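You operate a simulated robot arm through the tools that you are given. There is no shell and no other tool. Be economical: measure what you need, move in short steps, check, and stop when the job is done.

The job below is to be done with a simulated robot arm. You get a single attempt, and the scene is never put back.

TASK
Leave the lying cask to air: bung out, hole down, both chocks in.
Fine: wooden bung in the steel dish; push the chocks in last. Set down upright: wooden bung.
Where things are to end (x, y in the base frame): chock within 20 mm of [540, 290]; chock within 20 mm of [540, -90].

Only the result counts: the job must be done as asked and must still hold three seconds after the hand-in. Knocking over, shifting, dropping, spilling or breaking anything else fails it.

THE ROBOT
A 7-joint arm with a two-finger parallel gripper, fixed in place. Base frame: the origin is at the foot of the arm, x ahead of it, y to its left, z up; the work surface is at about z = 800. Lengths are in mm, angles in degrees, forces in N, time in s.
With the tool pointing down near the work surface it reaches from about 240 to 680 mm from the base axis. Its first joint turns from -66.0 to 66.0 degrees. Payload 2.4 kg.
The tool frame sits at the grasp point between the pads (the TCP): z along the fingers, y along the line on which they close. The tips reach 30 mm beyond it. Largest opening 94 mm; finger width 28, thickness 10; the body of the gripper, 50 by 96 mm, starts 55 mm behind the TCP.
Orientation is that of the tool frame in the base frame, as a unit quaternion [w, x, y, z]. With the fingers straight down and closing along the base's y, the tool's x points along the base's -x, its y along +y and its z along -z.

THE INTERFACE
- The arm moves only by the tool servo_tool. Its argument "targets" is a list of rows, each a list of 7 numbers: the opening, from 0 (shut) to 1 (fully open), then the shift along the base's x, y, z in units of 20 mm (1.0 is 20 mm), then the turn, a rotation vector about the base's x, y, z in units of 8 degrees (1.0 is 8 degrees). In form: [[claw, x, y, z, wx, wy, wz], ...]. A call has 1 to 8 rows; each row shifts and turns the commanded pose from where the row before left it. A call with a number of a shift or a turn outside -1 to 1 is refused whole. Rows are played at 5 a second. More than 50 mm and 8.6 degrees between two rows, or a gripper value outside its range, and nothing of the call is played. A pose out of reach is approached as far as the arm can. The call stops where the force on the tool passes 40 N (or 10 N more than at its start, if that is more) or the arm is blocked; 0.2 s more then pass. The fingers move at their own pace (about 153 mm/s each) and stop on an object; they squeeze with about 28 N. The grip force told is the motor's: it shows also when the fingers shut on nothing. Time passes only in rows, and 0.2 s behind the last, so rows that do not move let the fingers close. The reply holds the time, the measured pose of the TCP, the force on the tool along the base axes, the opening and the grip force, in the units named above and with some noise, with the torque about the TCP (base axes, N m) and any sound that the robot's microphone picked up.
- Cameras (640 x 400 px; columns grow to the right, rows downward): "scene" is fixed at [42.3, 473.7, 1456.4]; the picture's right is [-0.71, -0.71, 0.00], its down [-0.32, 0.32, -0.89] and it looks along [0.63, -0.63, -0.46] (base axes); focal length 217 px, centre (320, 200). "wrist" rides on the gripper at [76, 14, -102] in the tool frame; the picture's right is [-0.18, 0.98, 0.00], its down [-0.75, -0.14, -0.64] and it looks along [-0.63, -0.12, 0.77] (tool axes); focal length 243 px, centre (320, 200). There is no depth. A picture from a camera that has moved, and an enlarged one, comes with that camera's place and axes in the base frame and with its lens.
- snapshot(camera): a new picture of that camera. It takes no simulated time.
- zoom(camera, box): a new picture of the part [left, top, right, bottom] of that camera's present view, enlarged. It takes no simulated time.
- hand_in(): hands the job in; it is judged then, once.

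Work in short steps. Places have to be worked out from the pictures, the camera data and where the tool is seen: move nearer, look again, correct. Check each grasp and each placing, and mend what went wrong. You have 120 turns and 76 pictures in all, those below and enlarged ones among them. Open the gripper and draw the arm clear of the work before you hand the job in, unless the task says otherwise; then end with one line.

The tools are called after ">>>" as name(argument=value, ...) on one line, values as JSON. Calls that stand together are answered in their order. servo_tool: Moves the arm, as the interface text tells. Its arguments: {"type":"object","properties":{"targets":{"type":"array","items":{"type":"array","items":{"type":"number"}}}},"required":["targets"]} The other tools are called the same way: snapshot (camera) takes a picture; zoom (camera, box) takes an enlarged picture of a part of a camera's view; hand_in () hands the job in.

At the start:

```text
t: 0.0
tcp_pos: [330.4, 16.1, 1343.5]
tcp_rot: [0.0, 0.001, 1.0, -0.001]
force: [0.1, -0.1, -0.1]
wrist_torque: [0.01, 0.04, 0.0]
opening: 94.0
finger_force: 0.0
```

scene: 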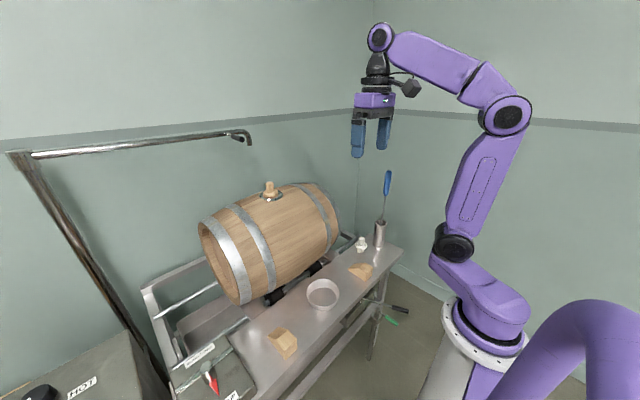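
wrist: 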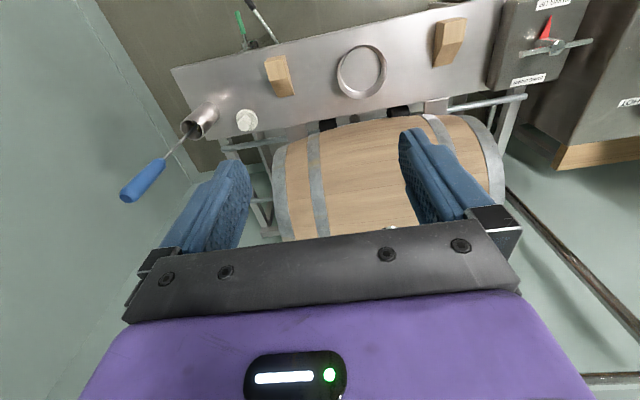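

I'll start by looking closer at the cask, the bung and the bench items.

>>> zoom(camera="scene", box=[190, 160, 410, 300])

>>> zoom(camera="scene", box=[130, 270, 350, 400])

>>> zoom(camera="wrist", box=[110, 0, 640, 260])

```text
2.86 times, centred on (300, 230) of scene
camera zoom: at [42.3, 473.7, 1456.4], right [-0.71, -0.71, 0.0], down [-0.32, 0.32, -0.89], along [0.63, -0.63, -0.46], focal length 621 px, centre (377, 114)
```

zoom: 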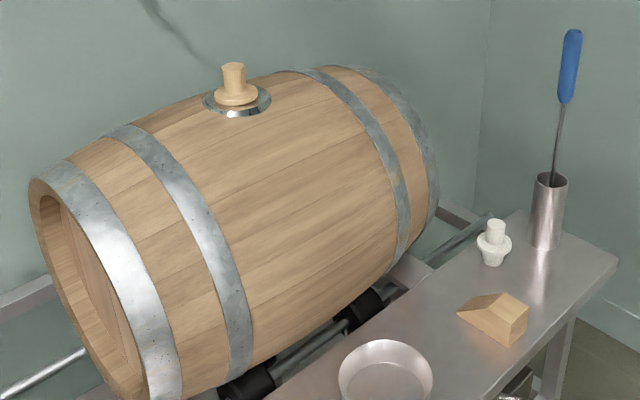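

```text
2.91 times, centred on (240, 335) of scene
camera zoom: at [42.3, 473.7, 1456.4], right [-0.71, -0.71, 0.0], down [-0.32, 0.32, -0.89], along [0.63, -0.63, -0.46], focal length 632 px, centre (553, -193)
```

zoom: 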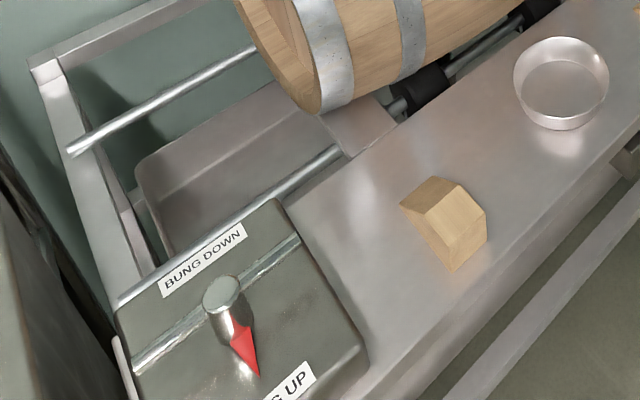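

```text
1.21 times, centred on (375, 130) of wrist
camera zoom: at [254.9, 30.3, 1447.7], right [0.18, 0.98, 0.0], down [0.75, -0.14, 0.64], along [0.63, -0.12, -0.77], focal length 293 px, centre (254, 284)
```

zoom: 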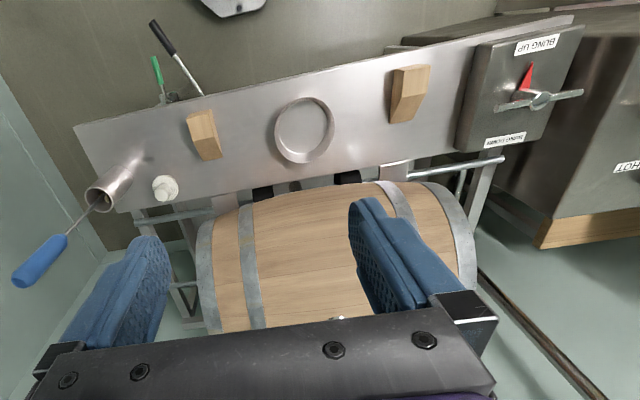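

Rough estimates: the bung is near (665,100), top z≈1150. The chocks are at about (373,290) and (373,-90), the dish about (416,85), and the turning handle about (418,466). I'll move toward the bung at height and look.

>>> servo_tool(targets=[[1, 1, 0.5, 0, 0, 0, 0], [1, 1, 0.5, 0, 0, 0, 0], [1, 1, 0.5, 0, 0, 0, 0], [1, 1, 0.5, 0, 0, 0, 0], [1, 1, 0.5, 0, 0, 0, 0], [1, 1, 0.5, 0, 0, 0, 0], [1, 1, 0.5, 0, 0, 0, 0], [1, 1, 0.7, 0, 0, 0, 0]])

>>> snapshot(camera="wrist")

>>> snapshot(camera="scene")

```text
t: 1.8
tcp_pos: [453.0, 93.6, 1335.0]
tcp_rot: [0.0, -0.001, 1.0, 0.0]
force: [0.7, -0.5, -0.8]
wrist_torque: [0.0, 0.01, -0.01]
opening: 93.9
finger_force: 0.1
out of reach, approached as far as the arm can: row 6, 7, 8
```

```text
70 pictures are left
camera wrist: at [378.3, 107.1, 1438.7], right [0.18, 0.98, 0.0], down [0.75, -0.14, 0.64], along [0.63, -0.12, -0.77], focal length 243 px, centre (320, 200)
```

wrist: 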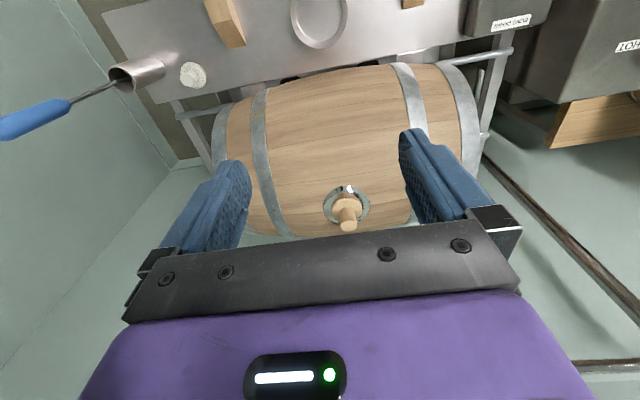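

```text
69 pictures are left
```

scene: 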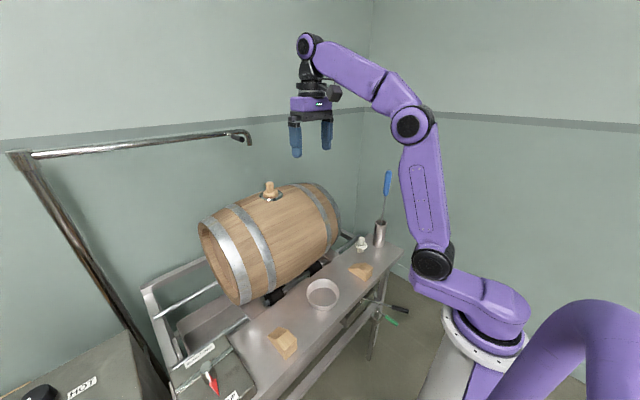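

Tool-down reach is short at this height, and the bung top works out to about (668,100,1158). I'll zoom in on the bung's shape before choosing a tilted grasp.

>>> zoom(camera="scene", box=[245, 170, 295, 210])

>>> zoom(camera="wrist", box=[300, 170, 400, 240])

```text
10.00 times, centred on (270, 190) of scene
camera zoom: at [42.3, 473.7, 1456.4], right [-0.71, -0.71, 0.0], down [-0.32, 0.32, -0.89], along [0.63, -0.63, -0.46], focal length 2173 px, centre (820, 300)
```

zoom: 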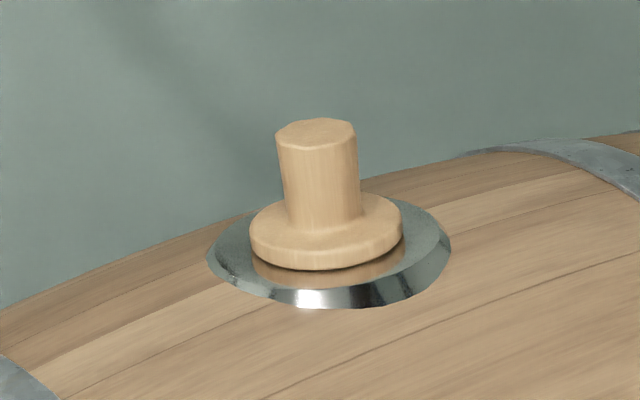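

```text
5.71 times, centred on (350, 205) of wrist
camera zoom: at [378.3, 107.1, 1438.7], right [0.18, 0.98, 0.0], down [0.75, -0.14, 0.64], along [0.63, -0.12, -0.77], focal length 1386 px, centre (149, 171)
```

zoom: 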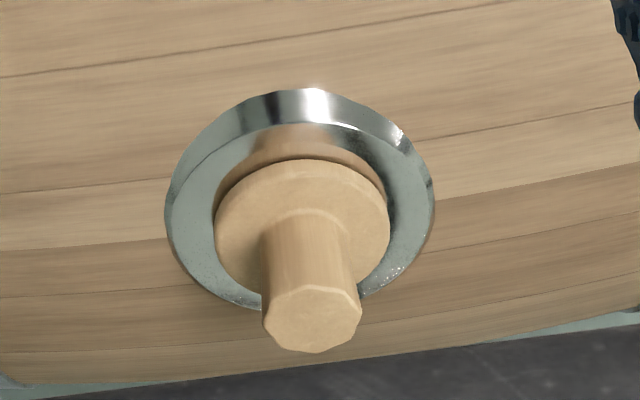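

Refined: the bung's handle is about 28 mm across, its top centre is near (672,98,1155), and its flange is at about z 1120. I'll tilt the tool 45° forward while descending, well short of the bung.

>>> servo_tool(targets=[[1, 0, 0, -1, 0, -0.9375, 0], [1, 0, 0, -1, 0, -0.9375, 0], [1, 0, 0, -1, 0, -0.9375, 0], [1, 0, 0, -1, 0, -0.9375, 0], [1, 0, 0, -1, 0, -0.9375, 0], [1, 0, 0, -0.5, 0, -0.9375, 0]])

```text
t: 3.2
tcp_pos: [455.2, 91.6, 1223.8]
tcp_rot: [0.383, 0.0, 0.924, 0.0]
force: [-0.2, 0.4, 1.0]
wrist_torque: [-0.02, -0.01, -0.01]
opening: 94.1
finger_force: 0.1
```

Tilt is right (45° forward). Next I move forward, staying above the bung height.

>>> servo_tool(targets=[[1, 1, 0.1, 0, 0, 0, 0], [1, 1, 0.1, 0, 0, 0, 0], [1, 1, 0.1, 0, 0, 0, 0], [1, 1, 0.05, 0, 0, 0, 0], [1, 1, 0, 0, 0, 0, 0], [1, 1, 0, 0, 0, 0, 0], [1, 1, 0, 0, 0, 0, 0]])

>>> snapshot(camera="wrist")

>>> snapshot(camera="scene")

```text
t: 4.8
tcp_pos: [596.3, 99.7, 1224.3]
tcp_rot: [0.383, 0.0, 0.924, 0.0]
force: [-0.4, -0.5, 0.9]
wrist_torque: [0.05, 0.01, 0.02]
opening: 93.9
finger_force: 0.1
```

```text
66 pictures are left
camera wrist: at [470.3, 113.8, 1245.0], right [0.13, 0.98, 0.13], down [0.08, -0.14, 0.99], along [0.99, -0.12, -0.1], focal length 243 px, centre (320, 200)
```

wrist: 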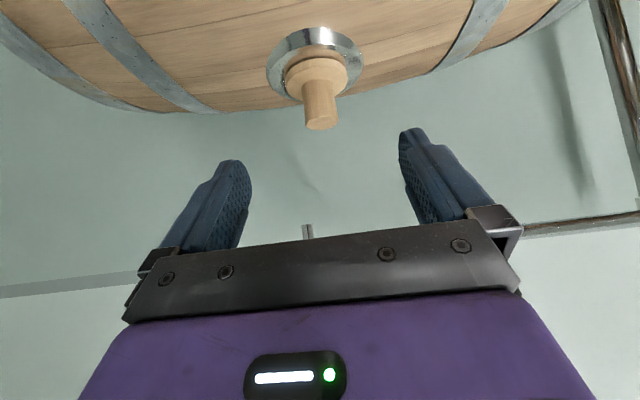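

```text
65 pictures are left
```

scene: 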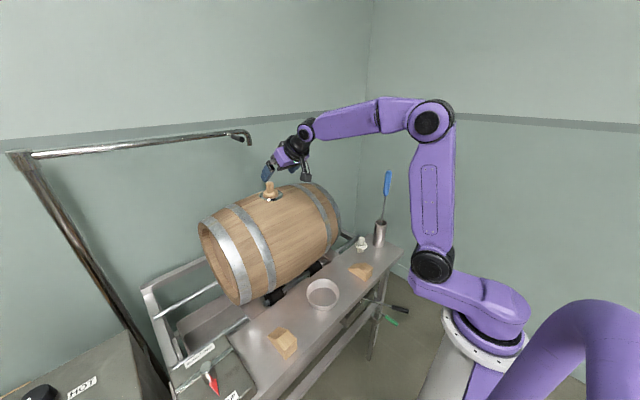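

The bung top is confirmed at about (672,98,1157). I go forward over it, then straight down so the fingers straddle the handle.

>>> servo_tool(targets=[[1, 1, 0, 0, 0, 0, 0], [1, 1, 0, 0, 0, 0, 0], [1, 1, 0, 0, 0, 0, 0], [1, 0.1, 0, -1, 0, 0, 0], [1, 0, 0, -1, 0, 0, 0], [1, 0, 0, -0.7, 0, 0, 0], [1, 0, 0, 0, 0, 0, 0]])

>>> snapshot(camera="wrist")

```text
t: 6.4
tcp_pos: [657.4, 100.8, 1171.0]
tcp_rot: [0.383, 0.0, 0.924, 0.0]
force: [-0.1, -0.2, -0.2]
wrist_torque: [-0.03, 0.02, 0.02]
opening: 93.6
finger_force: 0.0
```

```text
64 pictures are left
camera wrist: at [531.0, 114.5, 1190.9], right [0.13, 0.98, 0.13], down [0.08, -0.14, 0.99], along [0.99, -0.12, -0.1], focal length 243 px, centre (320, 200)
```

wrist: 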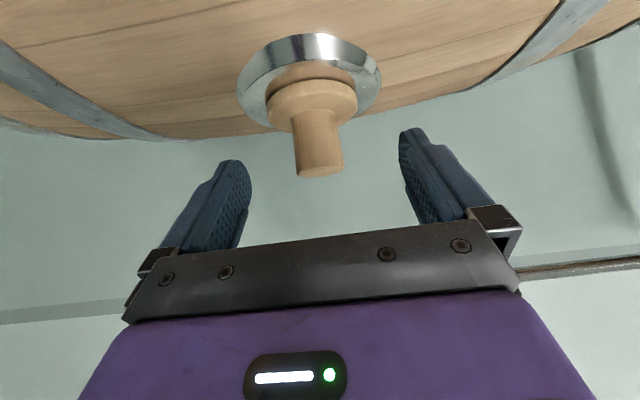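

The handle sits centred between the fingers with its top near z 1158. I'll go the last 14 mm down and check.

>>> servo_tool(targets=[[1, 0.1, -0.1, -0.7, 0, 0, 0], [1, 0, 0, 0, 0, 0, 0]])

>>> zoom(camera="scene", box=[235, 145, 325, 215])

>>> snapshot(camera="wrist")

```text
t: 7.0
tcp_pos: [658.8, 97.5, 1157.4]
tcp_rot: [0.383, 0.0, 0.924, 0.0]
force: [0.2, 0.2, 0.1]
wrist_torque: [0.03, 0.03, 0.03]
opening: 94.1
finger_force: 0.0
```

```text
5.71 times, centred on (280, 180) of scene
camera zoom: at [42.3, 473.7, 1456.4], right [-0.71, -0.71, 0.0], down [-0.32, 0.32, -0.89], along [0.63, -0.63, -0.46], focal length 1242 px, centre (549, 314)
```

zoom: 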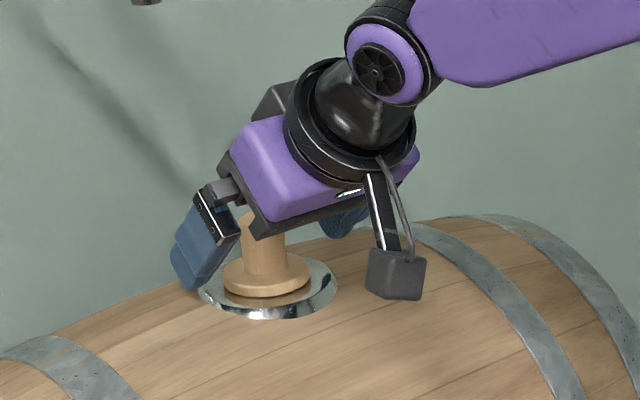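

```text
62 pictures are left
camera wrist: at [532.6, 112.3, 1177.0], right [0.13, 0.98, 0.13], down [0.08, -0.14, 0.99], along [0.99, -0.12, -0.1], focal length 243 px, centre (320, 200)
```

wrist: 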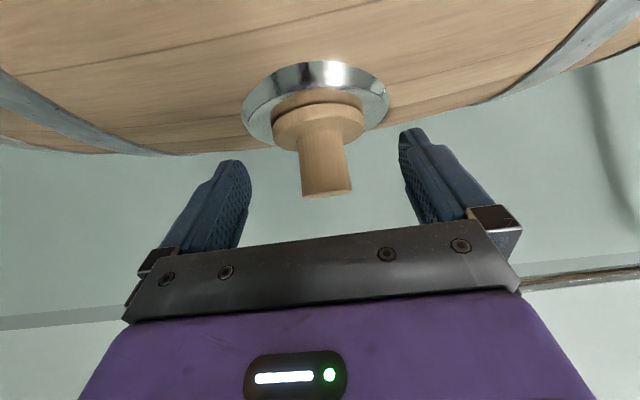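

The fingers straddle the handle with the tips just above the flange. Closing now.

>>> servo_tool(targets=[[0.1, 0, 0.08, 0, 0, 0, 0], [0.1, 0, 0, 0, 0, 0, 0], [0.1, 0, 0, 0, 0, 0, 0], [0.1, 0, 0, 0, 0, 0, 0]])

>>> snapshot(camera="wrist")

```text
t: 8.0
tcp_pos: [657.3, 99.7, 1157.0]
tcp_rot: [0.383, 0.0, 0.924, 0.0]
force: [0.6, 2.5, 6.0]
wrist_torque: [-0.09, -0.09, 0.0]
opening: 27.4
finger_force: 28.0
```

```text
61 pictures are left
camera wrist: at [532.6, 114.7, 1177.4], right [0.13, 0.98, 0.13], down [0.08, -0.14, 0.99], along [0.99, -0.12, -0.09], focal length 243 px, centre (320, 200)
```

wrist: 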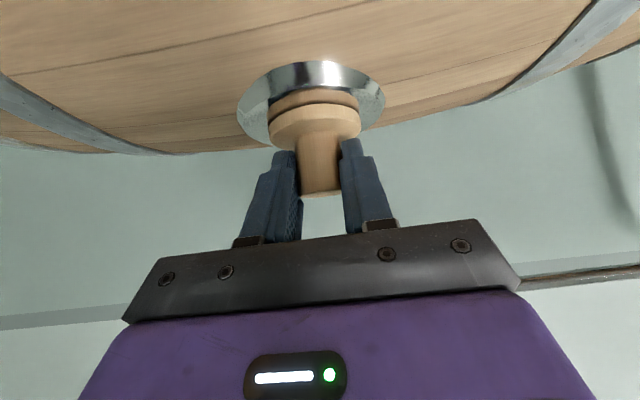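

I have a good grip (27 mm). I'll lift in small steps and watch the force.

>>> servo_tool(targets=[[0.1, 0, 0, 0.3, 0, 0, 0], [0.1, 0, 0, 0.3, 0, 0, 0], [0.1, 0, 0, 0.3, 0, 0, 0]])

>>> snapshot(camera="wrist")

```text
t: 8.8
tcp_pos: [659.1, 100.3, 1173.5]
tcp_rot: [0.382, -0.001, 0.924, 0.001]
force: [0.4, 0.1, 0.0]
wrist_torque: [-0.03, 0.0, -0.02]
opening: 27.3
finger_force: 27.5
```

```text
60 pictures are left
camera wrist: at [532.8, 113.6, 1193.7], right [0.13, 0.98, 0.13], down [0.08, -0.14, 0.99], along [0.99, -0.12, -0.1], focal length 243 px, centre (320, 200)
```

wrist: 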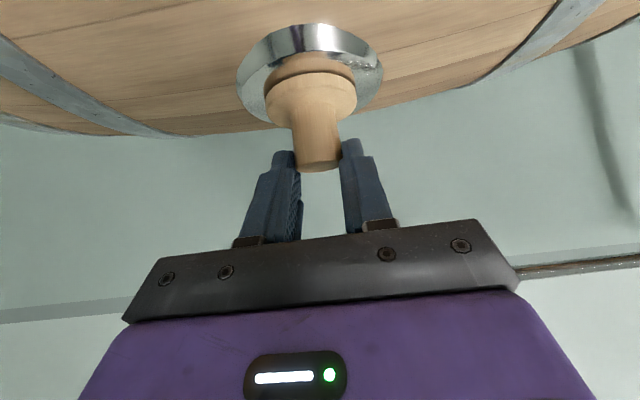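

The fingers slid up the handle, so the bung is tight. I'll re-seat the grip and break it loose with a twist about its own axis.

>>> servo_tool(targets=[[0.5, 0, 0, 0, 0, 0, 0], [0.5, 0, 0, -0.45, 0, 0, 0], [0.5, 0.1, 0, -0.45, 0, 0, 0], [0.1, 0, 0, 0, 0, 0, 0], [0.1, 0, 0, 0, 0, 0, 0], [0.1, 0, 0, 0, 0, 0, 0]])

>>> servo_tool(targets=[[0, 0, -0.05, 0, 0, 0, 0.5], [0, 0, -0.05, 0, 0, 0, 0.5], [0, 0, -0.05, 0, 0, 0, 0.5], [0, 0, -0.05, 0, 0, 0, 0.5]])

>>> snapshot(camera="wrist")

```text
t: 10.2
tcp_pos: [660.4, 97.8, 1156.9]
tcp_rot: [0.383, -0.001, 0.924, 0.001]
force: [0.2, -0.4, 7.6]
wrist_torque: [-0.01, -0.11, -0.06]
opening: 28.0
finger_force: 27.8
```

```text
t: 11.2
tcp_pos: [661.5, 96.0, 1157.1]
tcp_rot: [0.38, -0.129, 0.914, 0.054]
force: [0.2, -2.8, 10.5]
wrist_torque: [0.04, -0.12, -0.11]
opening: 27.7
finger_force: 27.8
```

```text
59 pictures are left
camera wrist: at [536.3, 74.5, 1177.1], right [-0.15, 0.98, 0.13], down [0.11, -0.11, 0.99], along [0.98, 0.16, -0.09], focal length 243 px, centre (320, 200)
```

wrist: 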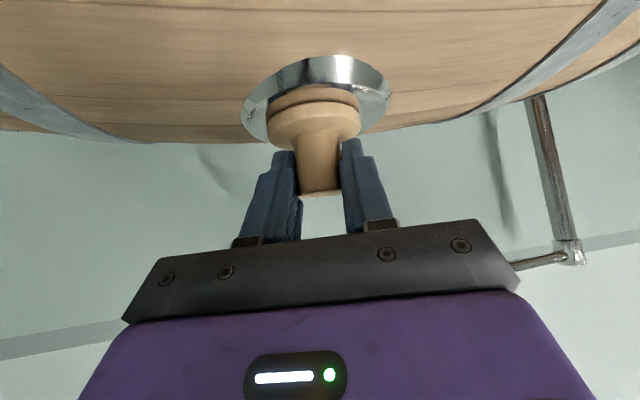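

The torque stayed low, so either it turns or it slips. I'll twist back while pulling up gently.

>>> servo_tool(targets=[[0, 0, 0.07, 0.1, 0, 0, -0.8], [0, 0, 0.07, 0.1, 0, 0, -0.8], [0, 0, 0.07, 0.1, 0, 0, -0.8], [0, 0, 0.07, 0.1, 0, 0, -0.8]])

>>> zoom(camera="wrist", box=[220, 30, 420, 210])

```text
t: 12.2
tcp_pos: [661.1, 100.4, 1164.5]
tcp_rot: [0.381, 0.078, 0.921, -0.033]
force: [0.2, -0.3, -1.7]
wrist_torque: [0.0, 0.0, -0.01]
opening: 27.7
finger_force: 27.5
```

```text
2.22 times, centred on (320, 120) of wrist
camera zoom: at [539.6, 136.4, 1183.9], right [0.29, 0.95, 0.13], down [0.06, -0.15, 0.99], along [0.95, -0.28, -0.1], focal length 539 px, centre (320, 378)
```

zoom: 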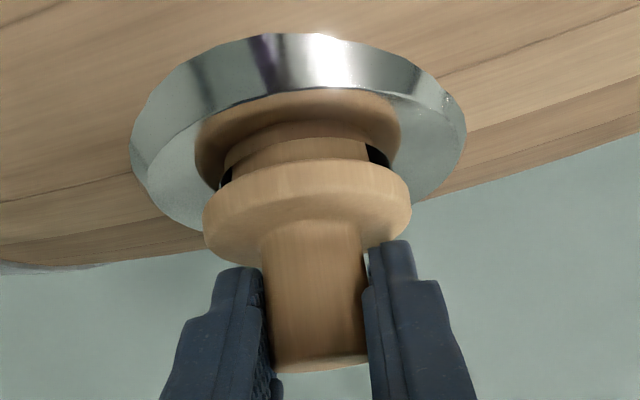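

The twist worked: the bung is rising and the hole shows below its flange. I'll keep lifting and bring the yaw back.

>>> servo_tool(targets=[[0, 0, -0.07, 0.3, 0, 0, 0.6], [0, 0, -0.07, 0.4, 0, 0, 0.6], [0, 0, 0, 0.5, 0, 0, 0], [0, 0, 0, 0.7, 0, 0, 0], [0, 0, 0, 1, 0, 0, 0]])

>>> zoom(camera="scene", box=[225, 135, 325, 215])

>>> snapshot(camera="wrist")

```text
t: 13.4
tcp_pos: [661.9, 97.8, 1221.0]
tcp_rot: [0.383, 0.0, 0.924, 0.0]
force: [-0.4, 0.4, -0.7]
wrist_torque: [-0.03, 0.0, -0.02]
opening: 27.7
finger_force: 28.4
```

```text
5.00 times, centred on (275, 175) of scene
camera zoom: at [42.3, 473.7, 1456.4], right [-0.71, -0.71, 0.0], down [-0.32, 0.32, -0.89], along [0.63, -0.63, -0.46], focal length 1086 px, centre (545, 325)
```

zoom: 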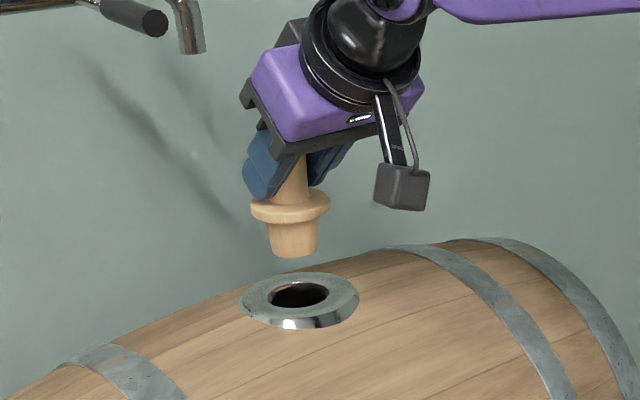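

```text
56 pictures are left
camera wrist: at [535.8, 112.1, 1241.4], right [0.13, 0.98, 0.13], down [0.08, -0.14, 0.99], along [0.99, -0.12, -0.1], focal length 243 px, centre (320, 200)
```

wrist: 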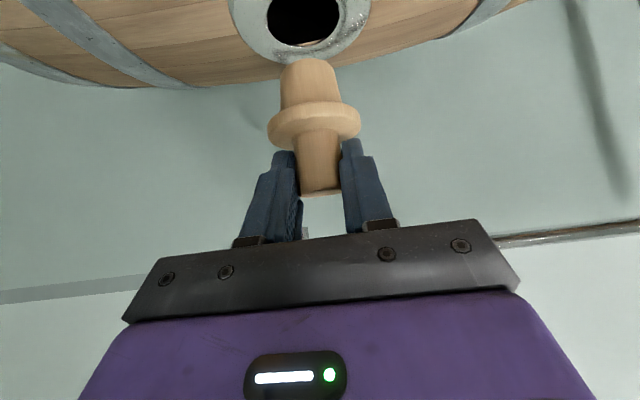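

The bung is out. The dish triangulates to (404,98) from both cameras, so I'll retract at height toward it.

>>> servo_tool(targets=[[0, -0.5, 0, 0.8, 0, 0, 0], [0, -1, 0, 0, 0, 0, 0], [0, -1, 0, 0, 0, 0, 0], [0, -1, 0, 0, 0, 0, 0], [0, -1, 0, 0, 0, 0, 0], [0, -1, 0, 0, 0, 0, 0], [0, -1, 0, 0, 0, 0, 0], [0, -1, 0, 0, 0, 0, 0]])

>>> servo_tool(targets=[[0, -1, 0, 0, 0, 0, 0], [0, -1, 0, 0, 0, 0, 0], [0, -1, 0, 0, 0, 0, 0], [0, -1, 0, -0.5, 0, 0, 0], [0, -1, 0, -1, 0, 0, 0], [0, -1, 0, -1, 0, 0, 0], [0, 0, 0, -1, 0, 0, 0], [0, 0, 0, -1, 0, 0, 0]])

```text
t: 15.2
tcp_pos: [511.3, 97.0, 1238.2]
tcp_rot: [0.383, 0.0, 0.924, 0.0]
force: [-0.1, 0.3, -0.6]
wrist_torque: [0.03, -0.02, 0.05]
opening: 27.4
finger_force: 28.1
```

```text
t: 17.0
tcp_pos: [390.4, 98.0, 1148.6]
tcp_rot: [0.382, 0.0, 0.924, 0.0]
force: [0.7, -0.1, 0.9]
wrist_torque: [-0.01, 0.03, 0.03]
opening: 27.6
finger_force: 28.1
```

Still gripped. Descending to about z 990, then I'll look.

>>> servo_tool(targets=[[0, 0, 0, -1, 0, 0, 0], [0, 0, 0, -1, 0, 0, 0], [0, 0, 0, -1, 0, 0, 0], [0, 0, 0, -1, 0, 0, 0], [0, 0, 0, -1, 0, 0, 0], [0, 0, 0, -1, 0, 0, 0], [0, 0, 0, -1, 0, 0, 0], [0, 0, 0, -1, 0, 0, 0]])

>>> snapshot(camera="wrist")

>>> zoom(camera="scene", box=[250, 200, 410, 330])

```text
t: 18.8
tcp_pos: [410.4, 96.9, 998.1]
tcp_rot: [0.383, 0.0, 0.924, 0.0]
force: [0.0, -0.1, 0.0]
wrist_torque: [-0.02, 0.03, -0.01]
opening: 27.5
finger_force: 28.0
out of reach, approached as far as the arm can: row 2, 3, 4, 5, 6, 7, 8
```

```text
55 pictures are left
camera wrist: at [284.0, 111.7, 1017.8], right [0.13, 0.98, 0.13], down [0.08, -0.14, 0.99], along [0.99, -0.12, -0.1], focal length 243 px, centre (320, 200)
```

wrist: 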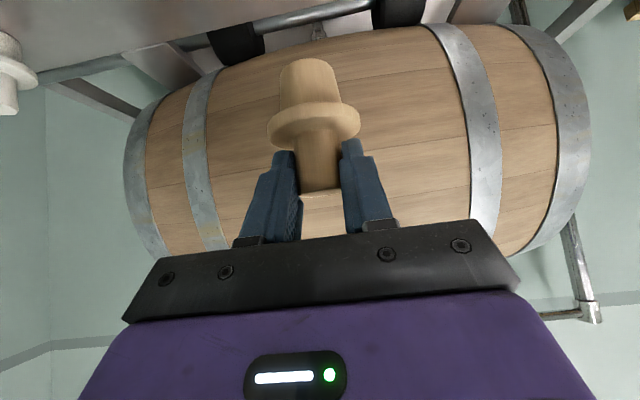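

```text
3.08 times, centred on (330, 265) of scene
camera zoom: at [42.3, 473.7, 1456.4], right [-0.71, -0.71, 0.0], down [-0.32, 0.32, -0.89], along [0.63, -0.63, -0.46], focal length 668 px, centre (289, 0)
```

zoom: 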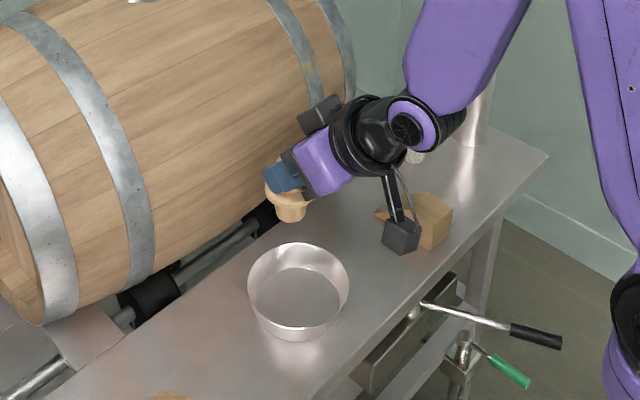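

At 45° facing outward the wrist runs out of inward reach at x≈410. I'll yaw the tool about 70° to point along +y, which keeps the bung upright and puts the wrist farther out.

>>> servo_tool(targets=[[0, 0, 0, 0.5, 0, 0, 0], [0, 0, 0, 0.5, 0, 0, 0.95], [0, 0, 0, 0.5, 0, 0, 1], [0, 0, 0, 0.5, 0, 0, 1], [0, 0, 0, 0, 0, 0, 1], [0, 0, 0, 0, 0, 0, 1], [0, 0, 0, 0, 0, 0, 1], [0, 0, 0, 0, 0, 0, 1]])

>>> servo_tool(targets=[[0, 0, 0, 0, 0, 0, 1], [0, -0.2, -0.1, 0, 0, 0, 0.8], [0, -0.2, -0.4, 0, 0, 0, 0], [0, 0, 0, 0, 0, 0, 0]])

>>> snapshot(camera="scene")

>>> snapshot(camera="wrist")

```text
t: 20.6
tcp_pos: [409.8, 97.6, 1038.0]
tcp_rot: [0.337, -0.433, 0.816, 0.18]
force: [-0.6, 0.0, -0.4]
wrist_torque: [0.0, 0.0, 0.01]
opening: 27.5
finger_force: 27.9
```

```text
t: 21.6
tcp_pos: [401.7, 88.1, 1038.1]
tcp_rot: [0.313, -0.53, 0.756, 0.22]
force: [-0.6, 0.1, -0.2]
wrist_torque: [-0.01, 0.01, 0.01]
opening: 27.4
finger_force: 28.0
```

```text
53 pictures are left
```

scene: 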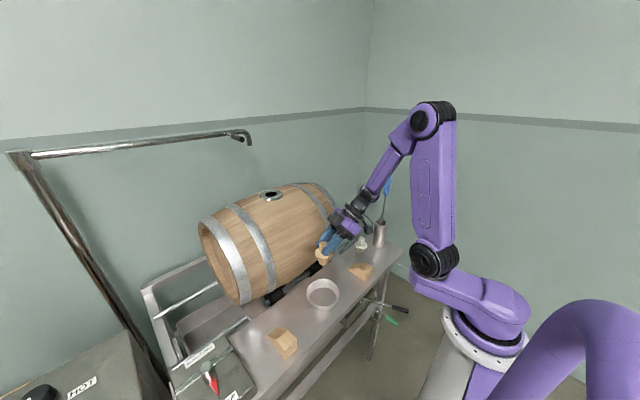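

```text
52 pictures are left
camera wrist: at [345.7, -26.0, 1057.8], right [-0.88, 0.46, 0.13], down [0.16, 0.03, 0.99], along [0.45, 0.89, -0.1], focal length 243 px, centre (320, 200)
```

wrist: 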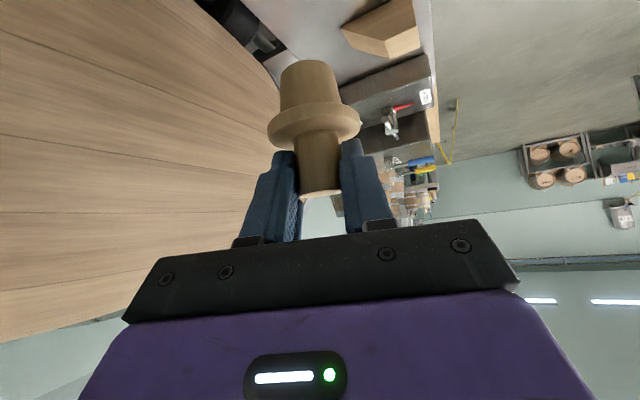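

Everything is clear and the yaw is 70°. Descending to z≈918 and checking alignment over the dish.

>>> servo_tool(targets=[[0, 0, 0, -1, 0, 0, 0], [0, 0, 0, -1, 0, 0, 0], [0, 0, 0, -1, 0, 0, 0], [0, 0, 0, -1, 0, 0, 0], [0, 0, 0, -1, 0, 0, 0], [0, 0, -0.1, -1, 0, 0, 0], [0, 0, 0, 0, 0, 0, 0]])

>>> zoom(camera="scene", box=[270, 240, 370, 320])

>>> zoom(camera="wrist", box=[160, 0, 480, 200])

```text
t: 23.2
tcp_pos: [402.9, 85.6, 918.3]
tcp_rot: [0.313, -0.53, 0.756, 0.22]
force: [0.1, 1.3, -1.0]
wrist_torque: [0.01, 0.0, -0.01]
opening: 27.6
finger_force: 28.2
```

```text
5.00 times, centred on (320, 280) of scene
camera zoom: at [42.3, 473.7, 1456.4], right [-0.71, -0.71, 0.0], down [-0.32, 0.32, -0.89], along [0.63, -0.63, -0.46], focal length 1086 px, centre (320, -200)
```

zoom: 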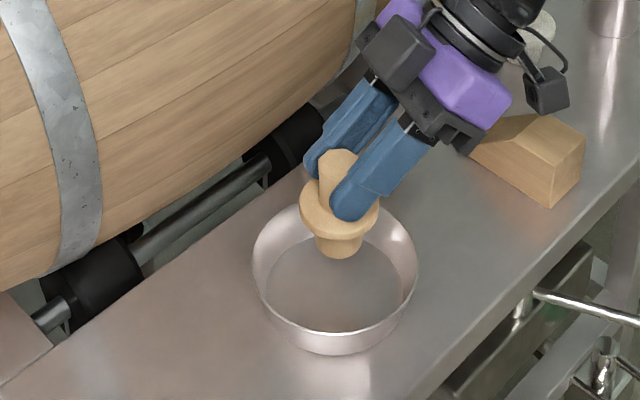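

```text
2.00 times, centred on (320, 100) of wrist
camera zoom: at [345.7, -28.2, 938.3], right [-0.88, 0.46, 0.13], down [0.16, 0.03, 0.99], along [0.45, 0.89, -0.1], focal length 485 px, centre (320, 400)
```

zoom: 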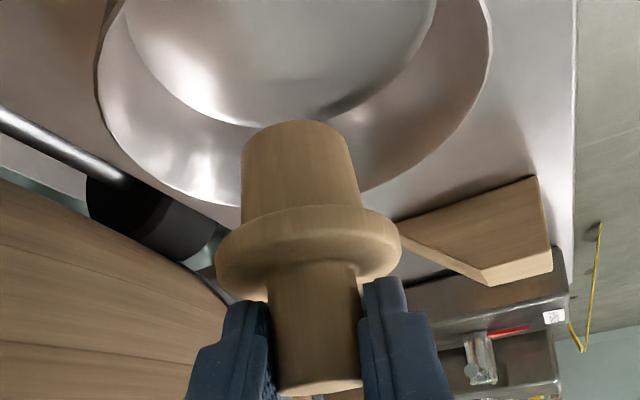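

The bung is centred over the dish (≈(403,96) vs (406,97)). I'll lower until contact.

>>> servo_tool(targets=[[0, 0.1, 0, -0.8, 0, 0, 0], [0, 0, 0, -0.5, 0, 0, 0], [0, 0, 0, -0.2, 0, 0, 0], [0, 0, 0, 0, 0, 0, 0]])

>>> zoom(camera="scene", box=[280, 250, 360, 310])

```text
t: 24.2
tcp_pos: [403.7, 86.0, 888.1]
tcp_rot: [0.313, -0.53, 0.757, 0.219]
force: [-0.7, 1.4, -1.9]
wrist_torque: [-0.04, 0.03, 0.01]
opening: 27.4
finger_force: 27.7
```

```text
6.67 times, centred on (320, 280) of scene
camera zoom: at [42.3, 473.7, 1456.4], right [-0.71, -0.71, 0.0], down [-0.32, 0.32, -0.89], along [0.63, -0.63, -0.46], focal length 1448 px, centre (320, -333)
```

zoom: 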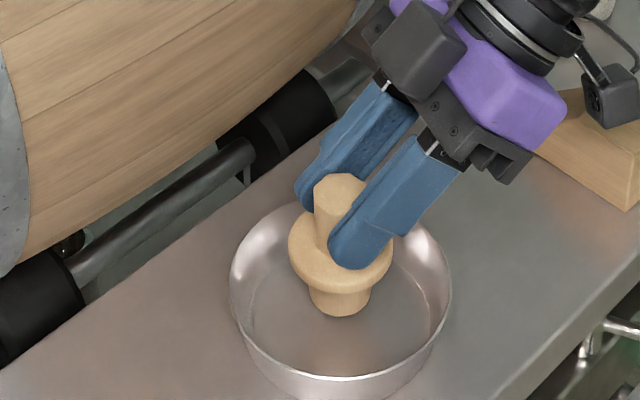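

Not touching yet. I continue in 2 mm steps until the force rises.

>>> servo_tool(targets=[[0, 0, 0, -0.1, 0, 0, 0], [0, 0, 0, -0.1, 0, 0, 0], [0, 0, 0, -0.1, 0, 0, 0], [0, 0, 0, 0, 0, 0, 0]])

```text
t: 25.2
tcp_pos: [404.5, 85.1, 881.3]
tcp_rot: [0.313, -0.53, 0.757, 0.219]
force: [-0.3, 0.0, -0.1]
wrist_torque: [0.03, 0.01, -0.02]
opening: 27.5
finger_force: 27.8
```

>>> servo_tool(targets=[[0, 0, 0, -0.1, 0, 0, 0], [0, 0, 0, -0.1, 0, 0, 0], [0, 0, 0, 0, 0, 0, 0]])

>>> zoom(camera="scene", box=[280, 250, 360, 310])

```text
t: 26.0
tcp_pos: [403.8, 85.1, 878.9]
tcp_rot: [0.314, -0.529, 0.757, 0.219]
force: [0.8, 0.4, -0.9]
wrist_torque: [0.01, 0.03, -0.01]
opening: 27.1
finger_force: 28.2
```

```text
6.67 times, centred on (320, 280) of scene
camera zoom: at [42.3, 473.7, 1456.4], right [-0.71, -0.71, 0.0], down [-0.32, 0.32, -0.89], along [0.63, -0.63, -0.46], focal length 1448 px, centre (320, -333)
```

zoom: 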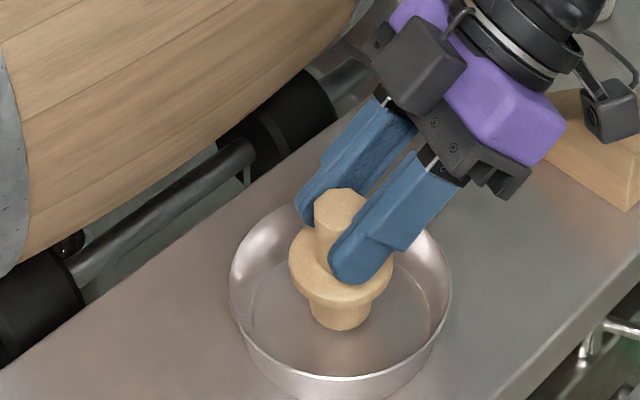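

Very close to the floor of the dish. A few more 1.5 mm steps.

>>> servo_tool(targets=[[0, 0, 0, -0.08, 0, 0, 0], [0, 0, 0, -0.08, 0, 0, 0], [0, 0, 0, 0, 0, 0, 0]])

```text
t: 26.8
tcp_pos: [404.1, 85.6, 874.6]
tcp_rot: [0.314, -0.53, 0.757, 0.219]
force: [0.5, -0.1, 0.2]
wrist_torque: [-0.02, 0.03, 0.0]
opening: 27.2
finger_force: 28.4
```

>>> servo_tool(targets=[[0, 0, 0, -0.08, 0, 0, 0], [0, 0, 0, -0.08, 0, 0, 0], [0, 0, 0, 0, 0, 0, 0]])

>>> zoom(camera="scene", box=[290, 260, 350, 305])

```text
t: 27.8
tcp_pos: [404.3, 87.0, 872.7]
tcp_rot: [0.317, -0.53, 0.755, 0.22]
force: [-1.2, -2.0, 9.4]
wrist_torque: [0.11, 0.09, 0.05]
opening: 27.2
finger_force: 27.7
stopped in row 3: the force on the tool passed its limit at 41 N (the readings are from after the stop); the commanded pose is now the measured one
```

```text
8.89 times, centred on (320, 282) of scene
camera zoom: at [42.2, 473.7, 1456.4], right [-0.71, -0.71, 0.0], down [-0.32, 0.32, -0.89], along [0.63, -0.63, -0.46], focal length 1931 px, centre (320, -533)
```

zoom: 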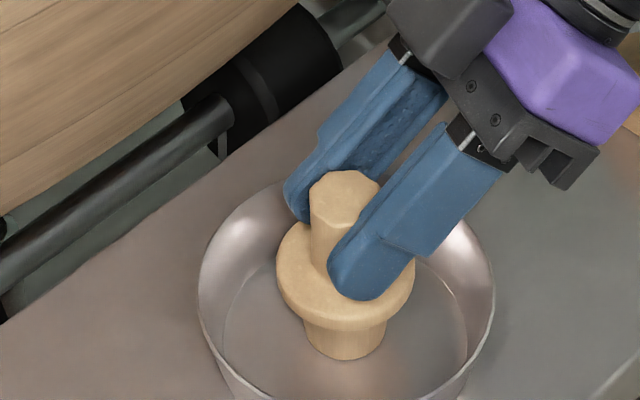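

Contact with the dish floor. I open moderately and back out along the tool axis.

>>> servo_tool(targets=[[0.55, 0, 0, 0, 0, 0, 0], [0.55, 0, 0, 0, 0, 0, 0], [0.55, -0.12, -0.33, 0.36, 0, 0, 0], [0.55, -0.24, -0.66, 0.71, 0, 0, 0], [0.55, -0.24, -0.66, 0.71, 0, 0, 0], [0.55, -0.24, -0.66, 0.71, 0, 0, 0], [0.55, 0, 0, 1, 0, 0, 0]])

>>> zoom(camera="scene", box=[280, 250, 360, 310])

>>> snapshot(camera="wrist")

```text
t: 29.4
tcp_pos: [387.7, 40.7, 941.4]
tcp_rot: [0.318, -0.529, 0.756, 0.22]
force: [0.1, -0.2, -0.6]
wrist_torque: [0.01, -0.07, 0.02]
opening: 51.8
finger_force: 0.1
```

```text
6.67 times, centred on (320, 280) of scene
camera zoom: at [42.3, 473.7, 1456.4], right [-0.71, -0.71, 0.0], down [-0.32, 0.32, -0.89], along [0.63, -0.63, -0.46], focal length 1448 px, centre (320, -333)
```

zoom: 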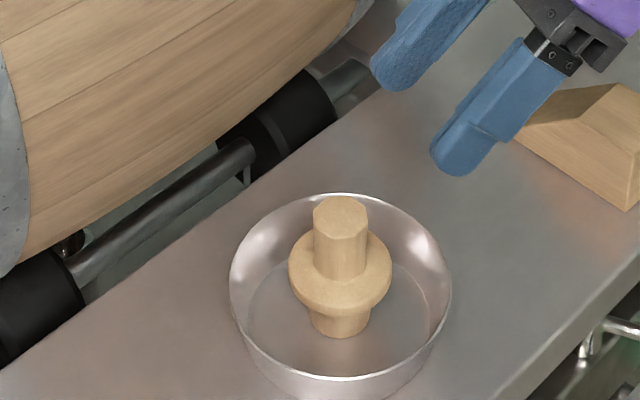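

```text
45 pictures are left
camera wrist: at [331.1, -73.7, 961.0], right [-0.88, 0.46, 0.13], down [0.15, 0.02, 0.99], along [0.45, 0.89, -0.09], focal length 243 px, centre (320, 200)
```

wrist: 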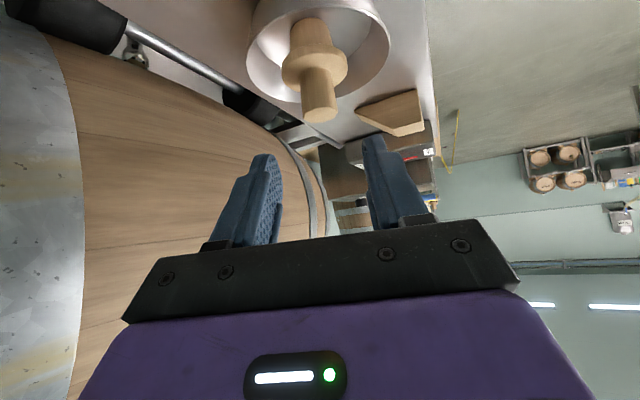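

The bung stands upright in the dish. I'll zoom in on the lever pair under the bench and on the control box before using it.

>>> zoom(camera="scene", box=[330, 270, 430, 350])

>>> zoom(camera="scene", box=[150, 320, 270, 400])

>>> servo_tool(targets=[[0.55, 0, 0, 1, 0, 0, 0], [0.55, 0, 0, 1, 0, 0, 0], [0.55, 0, 0, 1, 0, 0, 0], [0.55, 0, 0, 1, 0, 0, 0], [0.55, 0, 0, 1, 0, 0, 0], [0.55, 0, 0, 1, 0, 0, 0], [0.55, 0, 0, 1, 0, 0, 0], [0.55, 0, 0, 0.5, 0, 0, 0]])

```text
5.00 times, centred on (380, 310) of scene
camera zoom: at [42.3, 473.7, 1456.4], right [-0.71, -0.71, 0.0], down [-0.32, 0.32, -0.89], along [0.63, -0.63, -0.46], focal length 1086 px, centre (20, -350)
```

zoom: 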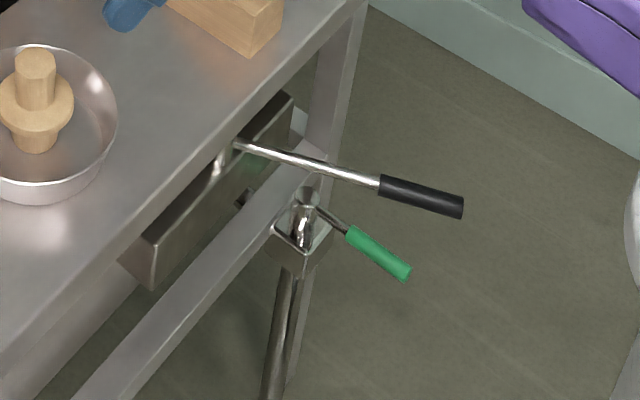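

```text
5.00 times, centred on (210, 360) of scene
camera zoom: at [42.3, 473.7, 1456.4], right [-0.71, -0.71, 0.0], down [-0.32, 0.32, -0.89], along [0.63, -0.63, -0.46], focal length 1086 px, centre (870, -600)
```

zoom: 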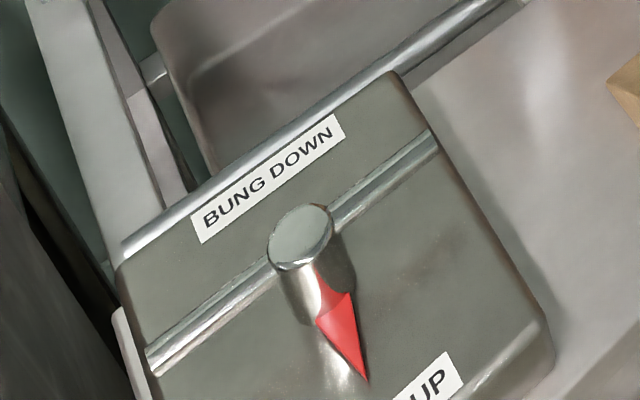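

```text
t: 31.1
tcp_pos: [387.6, 39.8, 1091.8]
tcp_rot: [0.318, -0.529, 0.756, 0.22]
force: [1.2, 0.2, -0.5]
wrist_torque: [-0.01, 0.03, 0.03]
opening: 51.8
finger_force: 0.0
```

The T-bar lies along y with its hub near (425,468) and the red pointer at BUNG UP; the levers below look unrelated, so I leave them. I'll return the tool to vertical and go look at the box.

>>> servo_tool(targets=[[0.3, 0, 0.5, 0, 0, 0, -1], [0.3, 0, 0.8, 0, 0, 0, -1], [0.3, 0, 1, 0, 0, 0, -1], [0.3, 0, 1, 0, 0, 0, -1], [0.3, 0, 1, 0, 0, 0, -1], [0.3, 0, 1, 0, 0, 0, -1], [0.3, 0, 1, 0, 0, 0, -1], [0.3, 0, 1, 0, 0, 0, -1]])

>>> servo_tool(targets=[[0, 0, 1, 0, 0, 0, -0.75], [0, 0, 1, 0, 0, 1, 0], [0, 0, 1, 0, 0, 1, 0], [0, -0.5, 1, 0, 0, 1, 0], [0, -0.5, 1, 0, 0, 1, 0], [0, -0.5, 1, 0, 0, 1, 0], [0, -0.5, 1, 0, 0, 0.625, 0], [0, 0, 1, 0, 0, 0, 0]])

>>> snapshot(camera="wrist")

```text
t: 33.0
tcp_pos: [381.9, 160.5, 1085.8]
tcp_rot: [0.358, -0.123, 0.924, 0.047]
force: [0.0, -0.3, 0.2]
wrist_torque: [-0.01, 0.01, -0.01]
opening: 28.2
finger_force: 0.1
out of reach, approached as far as the arm can: row 5, 6
```

```text
t: 34.8
tcp_pos: [341.6, 321.1, 1086.6]
tcp_rot: [-0.025, -0.059, 0.996, 0.057]
force: [0.4, -0.1, -0.1]
wrist_torque: [0.01, 0.01, 0.0]
opening: 0.1
finger_force: 28.2
```

```text
42 pictures are left
camera wrist: at [271.1, 315.6, 1194.3], right [0.07, 0.99, 0.1], down [0.8, -0.12, 0.59], along [0.6, 0.04, -0.8], focal length 243 px, centre (320, 200)
```

wrist: 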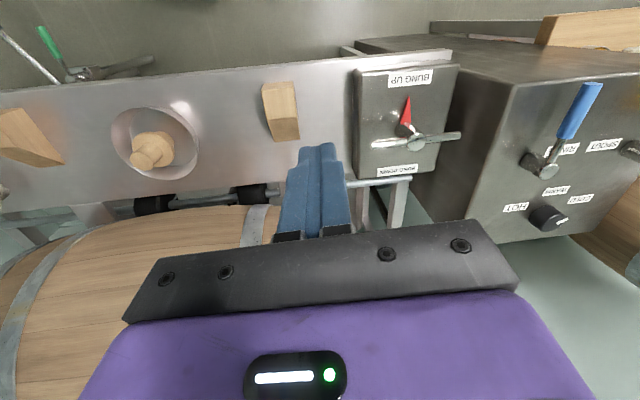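

The bar triangulates to z≈890 with its hub at about (412,468) and ends at y≈406 and 531. I'll straighten the tool and go above the +x side of the bar's near (-y) end, to push it around with shut fingers.

>>> servo_tool(targets=[[0, 0, 0, 0, -0.82, -0.36, -0.84], [0, 1, 1, 0, 0, 0, 0], [0, 1, 1, 0, 0, 0, 0], [0, 1, 1, 0, 0, 0, 0], [0, 1, 1, -0.5, 0, 0, 0], [0, 1, 0.85, -1, 0, 0, 0], [0, 0.2, 0, -1, 0, 0, 0], [0, 0, 0, -1, 0, 0, 0]])

>>> snapshot(camera="wrist")

>>> zoom(camera="scene", box=[150, 290, 310, 400])

```text
refused: row 1 steps farther than a row can; nothing moved
```

```text
41 pictures are left
camera wrist: at [271.1, 315.6, 1194.3], right [0.07, 0.99, 0.1], down [0.8, -0.12, 0.59], along [0.6, 0.04, -0.8], focal length 243 px, centre (320, 200)
```

wrist: 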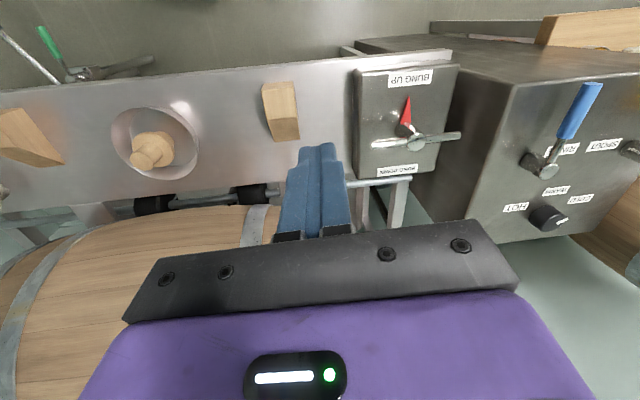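

```text
3.64 times, centred on (230, 345) of scene
camera zoom: at [42.3, 473.7, 1456.4], right [-0.71, -0.71, 0.0], down [-0.32, 0.32, -0.89], along [0.63, -0.63, -0.46], focal length 790 px, centre (647, -327)
```

zoom: 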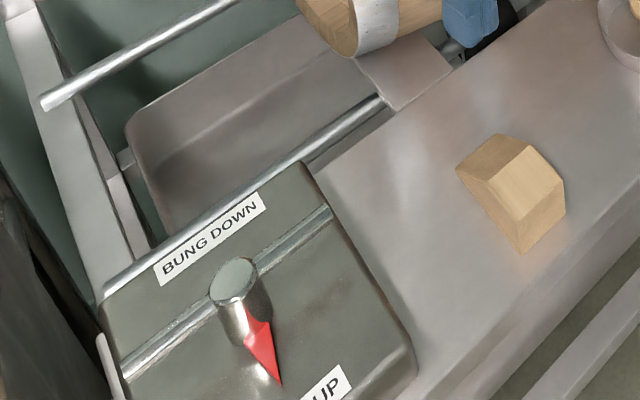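

The turn was too big for one row, so I split it. Same move otherwise.

>>> servo_tool(targets=[[0, 0, 0, 0, -0.41, -0.18, -0.42], [0, 1, 1, 0, -0.41, -0.18, -0.42], [0, 1, 1, 0, 0, 0, 0], [0, 1, 1, 0, 0, 0, 0], [0, 1, 1, -0.5, 0, 0, 0], [0, 1, 0.85, -1, 0, 0, 0], [0, 0.2, 0, -1, 0, 0, 0], [0, 0, 0, -1, 0, 0, 0]])

>>> snapshot(camera="wrist")

>>> zoom(camera="scene", box=[150, 290, 310, 400])

```text
t: 36.5
tcp_pos: [446.7, 419.0, 1014.3]
tcp_rot: [0.002, 0.0, 1.0, -0.001]
force: [-0.3, -0.3, -0.5]
wrist_torque: [-0.03, -0.01, 0.01]
opening: 0.1
finger_force: 28.1
```

```text
39 pictures are left
camera wrist: at [369.7, 433.4, 1118.8], right [0.18, 0.98, 0.0], down [0.75, -0.14, 0.64], along [0.63, -0.12, -0.76], focal length 243 px, centre (320, 200)
```

wrist: 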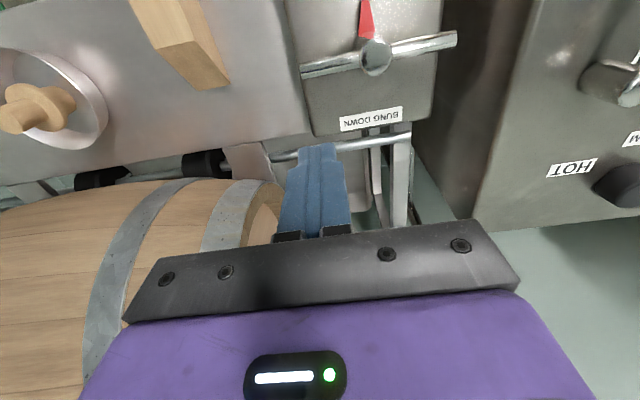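

```text
3.64 times, centred on (230, 345) of scene
camera zoom: at [42.3, 473.7, 1456.4], right [-0.71, -0.71, 0.0], down [-0.32, 0.32, -0.89], along [0.63, -0.63, -0.46], focal length 790 px, centre (647, -327)
```

zoom: 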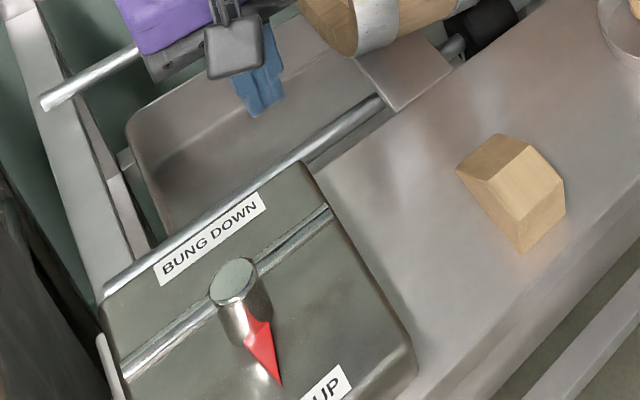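

Hub confirmed at (412,468), bar z≈888, box top ≈847. I lower beside the bar to TCP z≈900, with the tips about 20 mm below the bar.

>>> servo_tool(targets=[[0, 0, 0, -1, 0, 0, 0], [0, 0, 0, -1, 0, 0, 0], [0, 0, 0, -1, 0, 0, 0], [0, 0, 0, -1, 0, 0, 0], [0, 0, 0, -1, 0, 0, 0], [0, 0, 0, -0.7, 0, 0, 0], [0, -0.3, 0, 0, 0, 0, 0]])

>>> zoom(camera="scene", box=[150, 290, 310, 400])

```text
t: 38.1
tcp_pos: [440.6, 418.4, 902.1]
tcp_rot: [0.001, 0.0, 1.0, -0.001]
force: [0.0, -0.5, 0.1]
wrist_torque: [0.02, -0.01, -0.02]
opening: 0.1
finger_force: 27.8
```

```text
3.64 times, centred on (230, 345) of scene
camera zoom: at [42.3, 473.7, 1456.4], right [-0.71, -0.71, 0.0], down [-0.32, 0.32, -0.89], along [0.63, -0.63, -0.46], focal length 790 px, centre (647, -327)
```

zoom: 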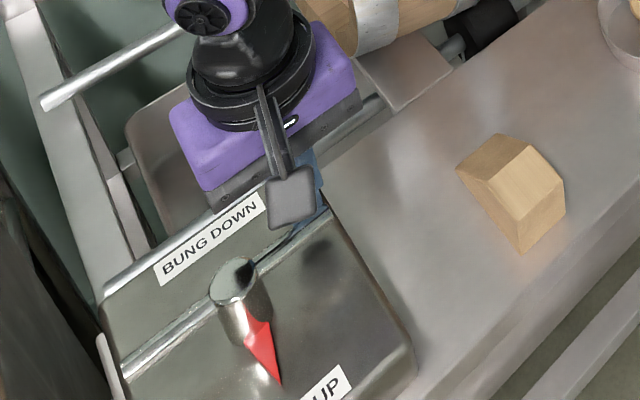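

I'll test the turn with a small push toward -x, which is clockwise seen from above.

>>> servo_tool(targets=[[0, -0.45, 0, 0, 0, 0, 0], [0, -0.35, -0.05, 0, 0, 0, 0], [0, -0.35, -0.05, 0, 0, 0, 0], [0, -0.3, 0, 0, 0, 0, 0]])

>>> snapshot(camera="scene")

```text
t: 38.8
tcp_pos: [434.7, 414.8, 904.2]
tcp_rot: [0.012, 0.006, 1.0, 0.008]
force: [5.7, -0.2, -1.7]
wrist_torque: [0.1, -0.11, -0.03]
opening: 0.0
finger_force: 27.8
stopped in row 3: the force on the tool passed its limit at 51 N (the readings are from after the stop); the commanded pose is now the measured one
```

```text
36 pictures are left
```

scene: 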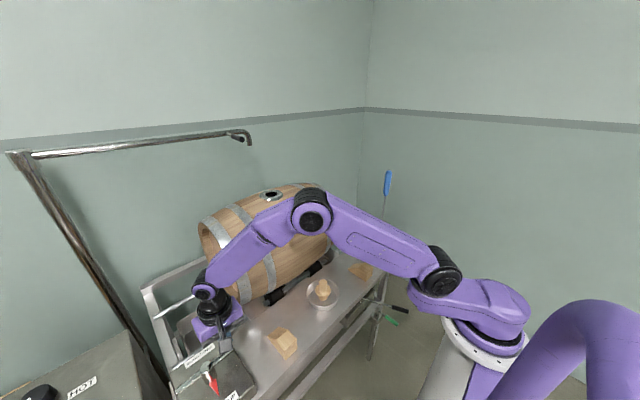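

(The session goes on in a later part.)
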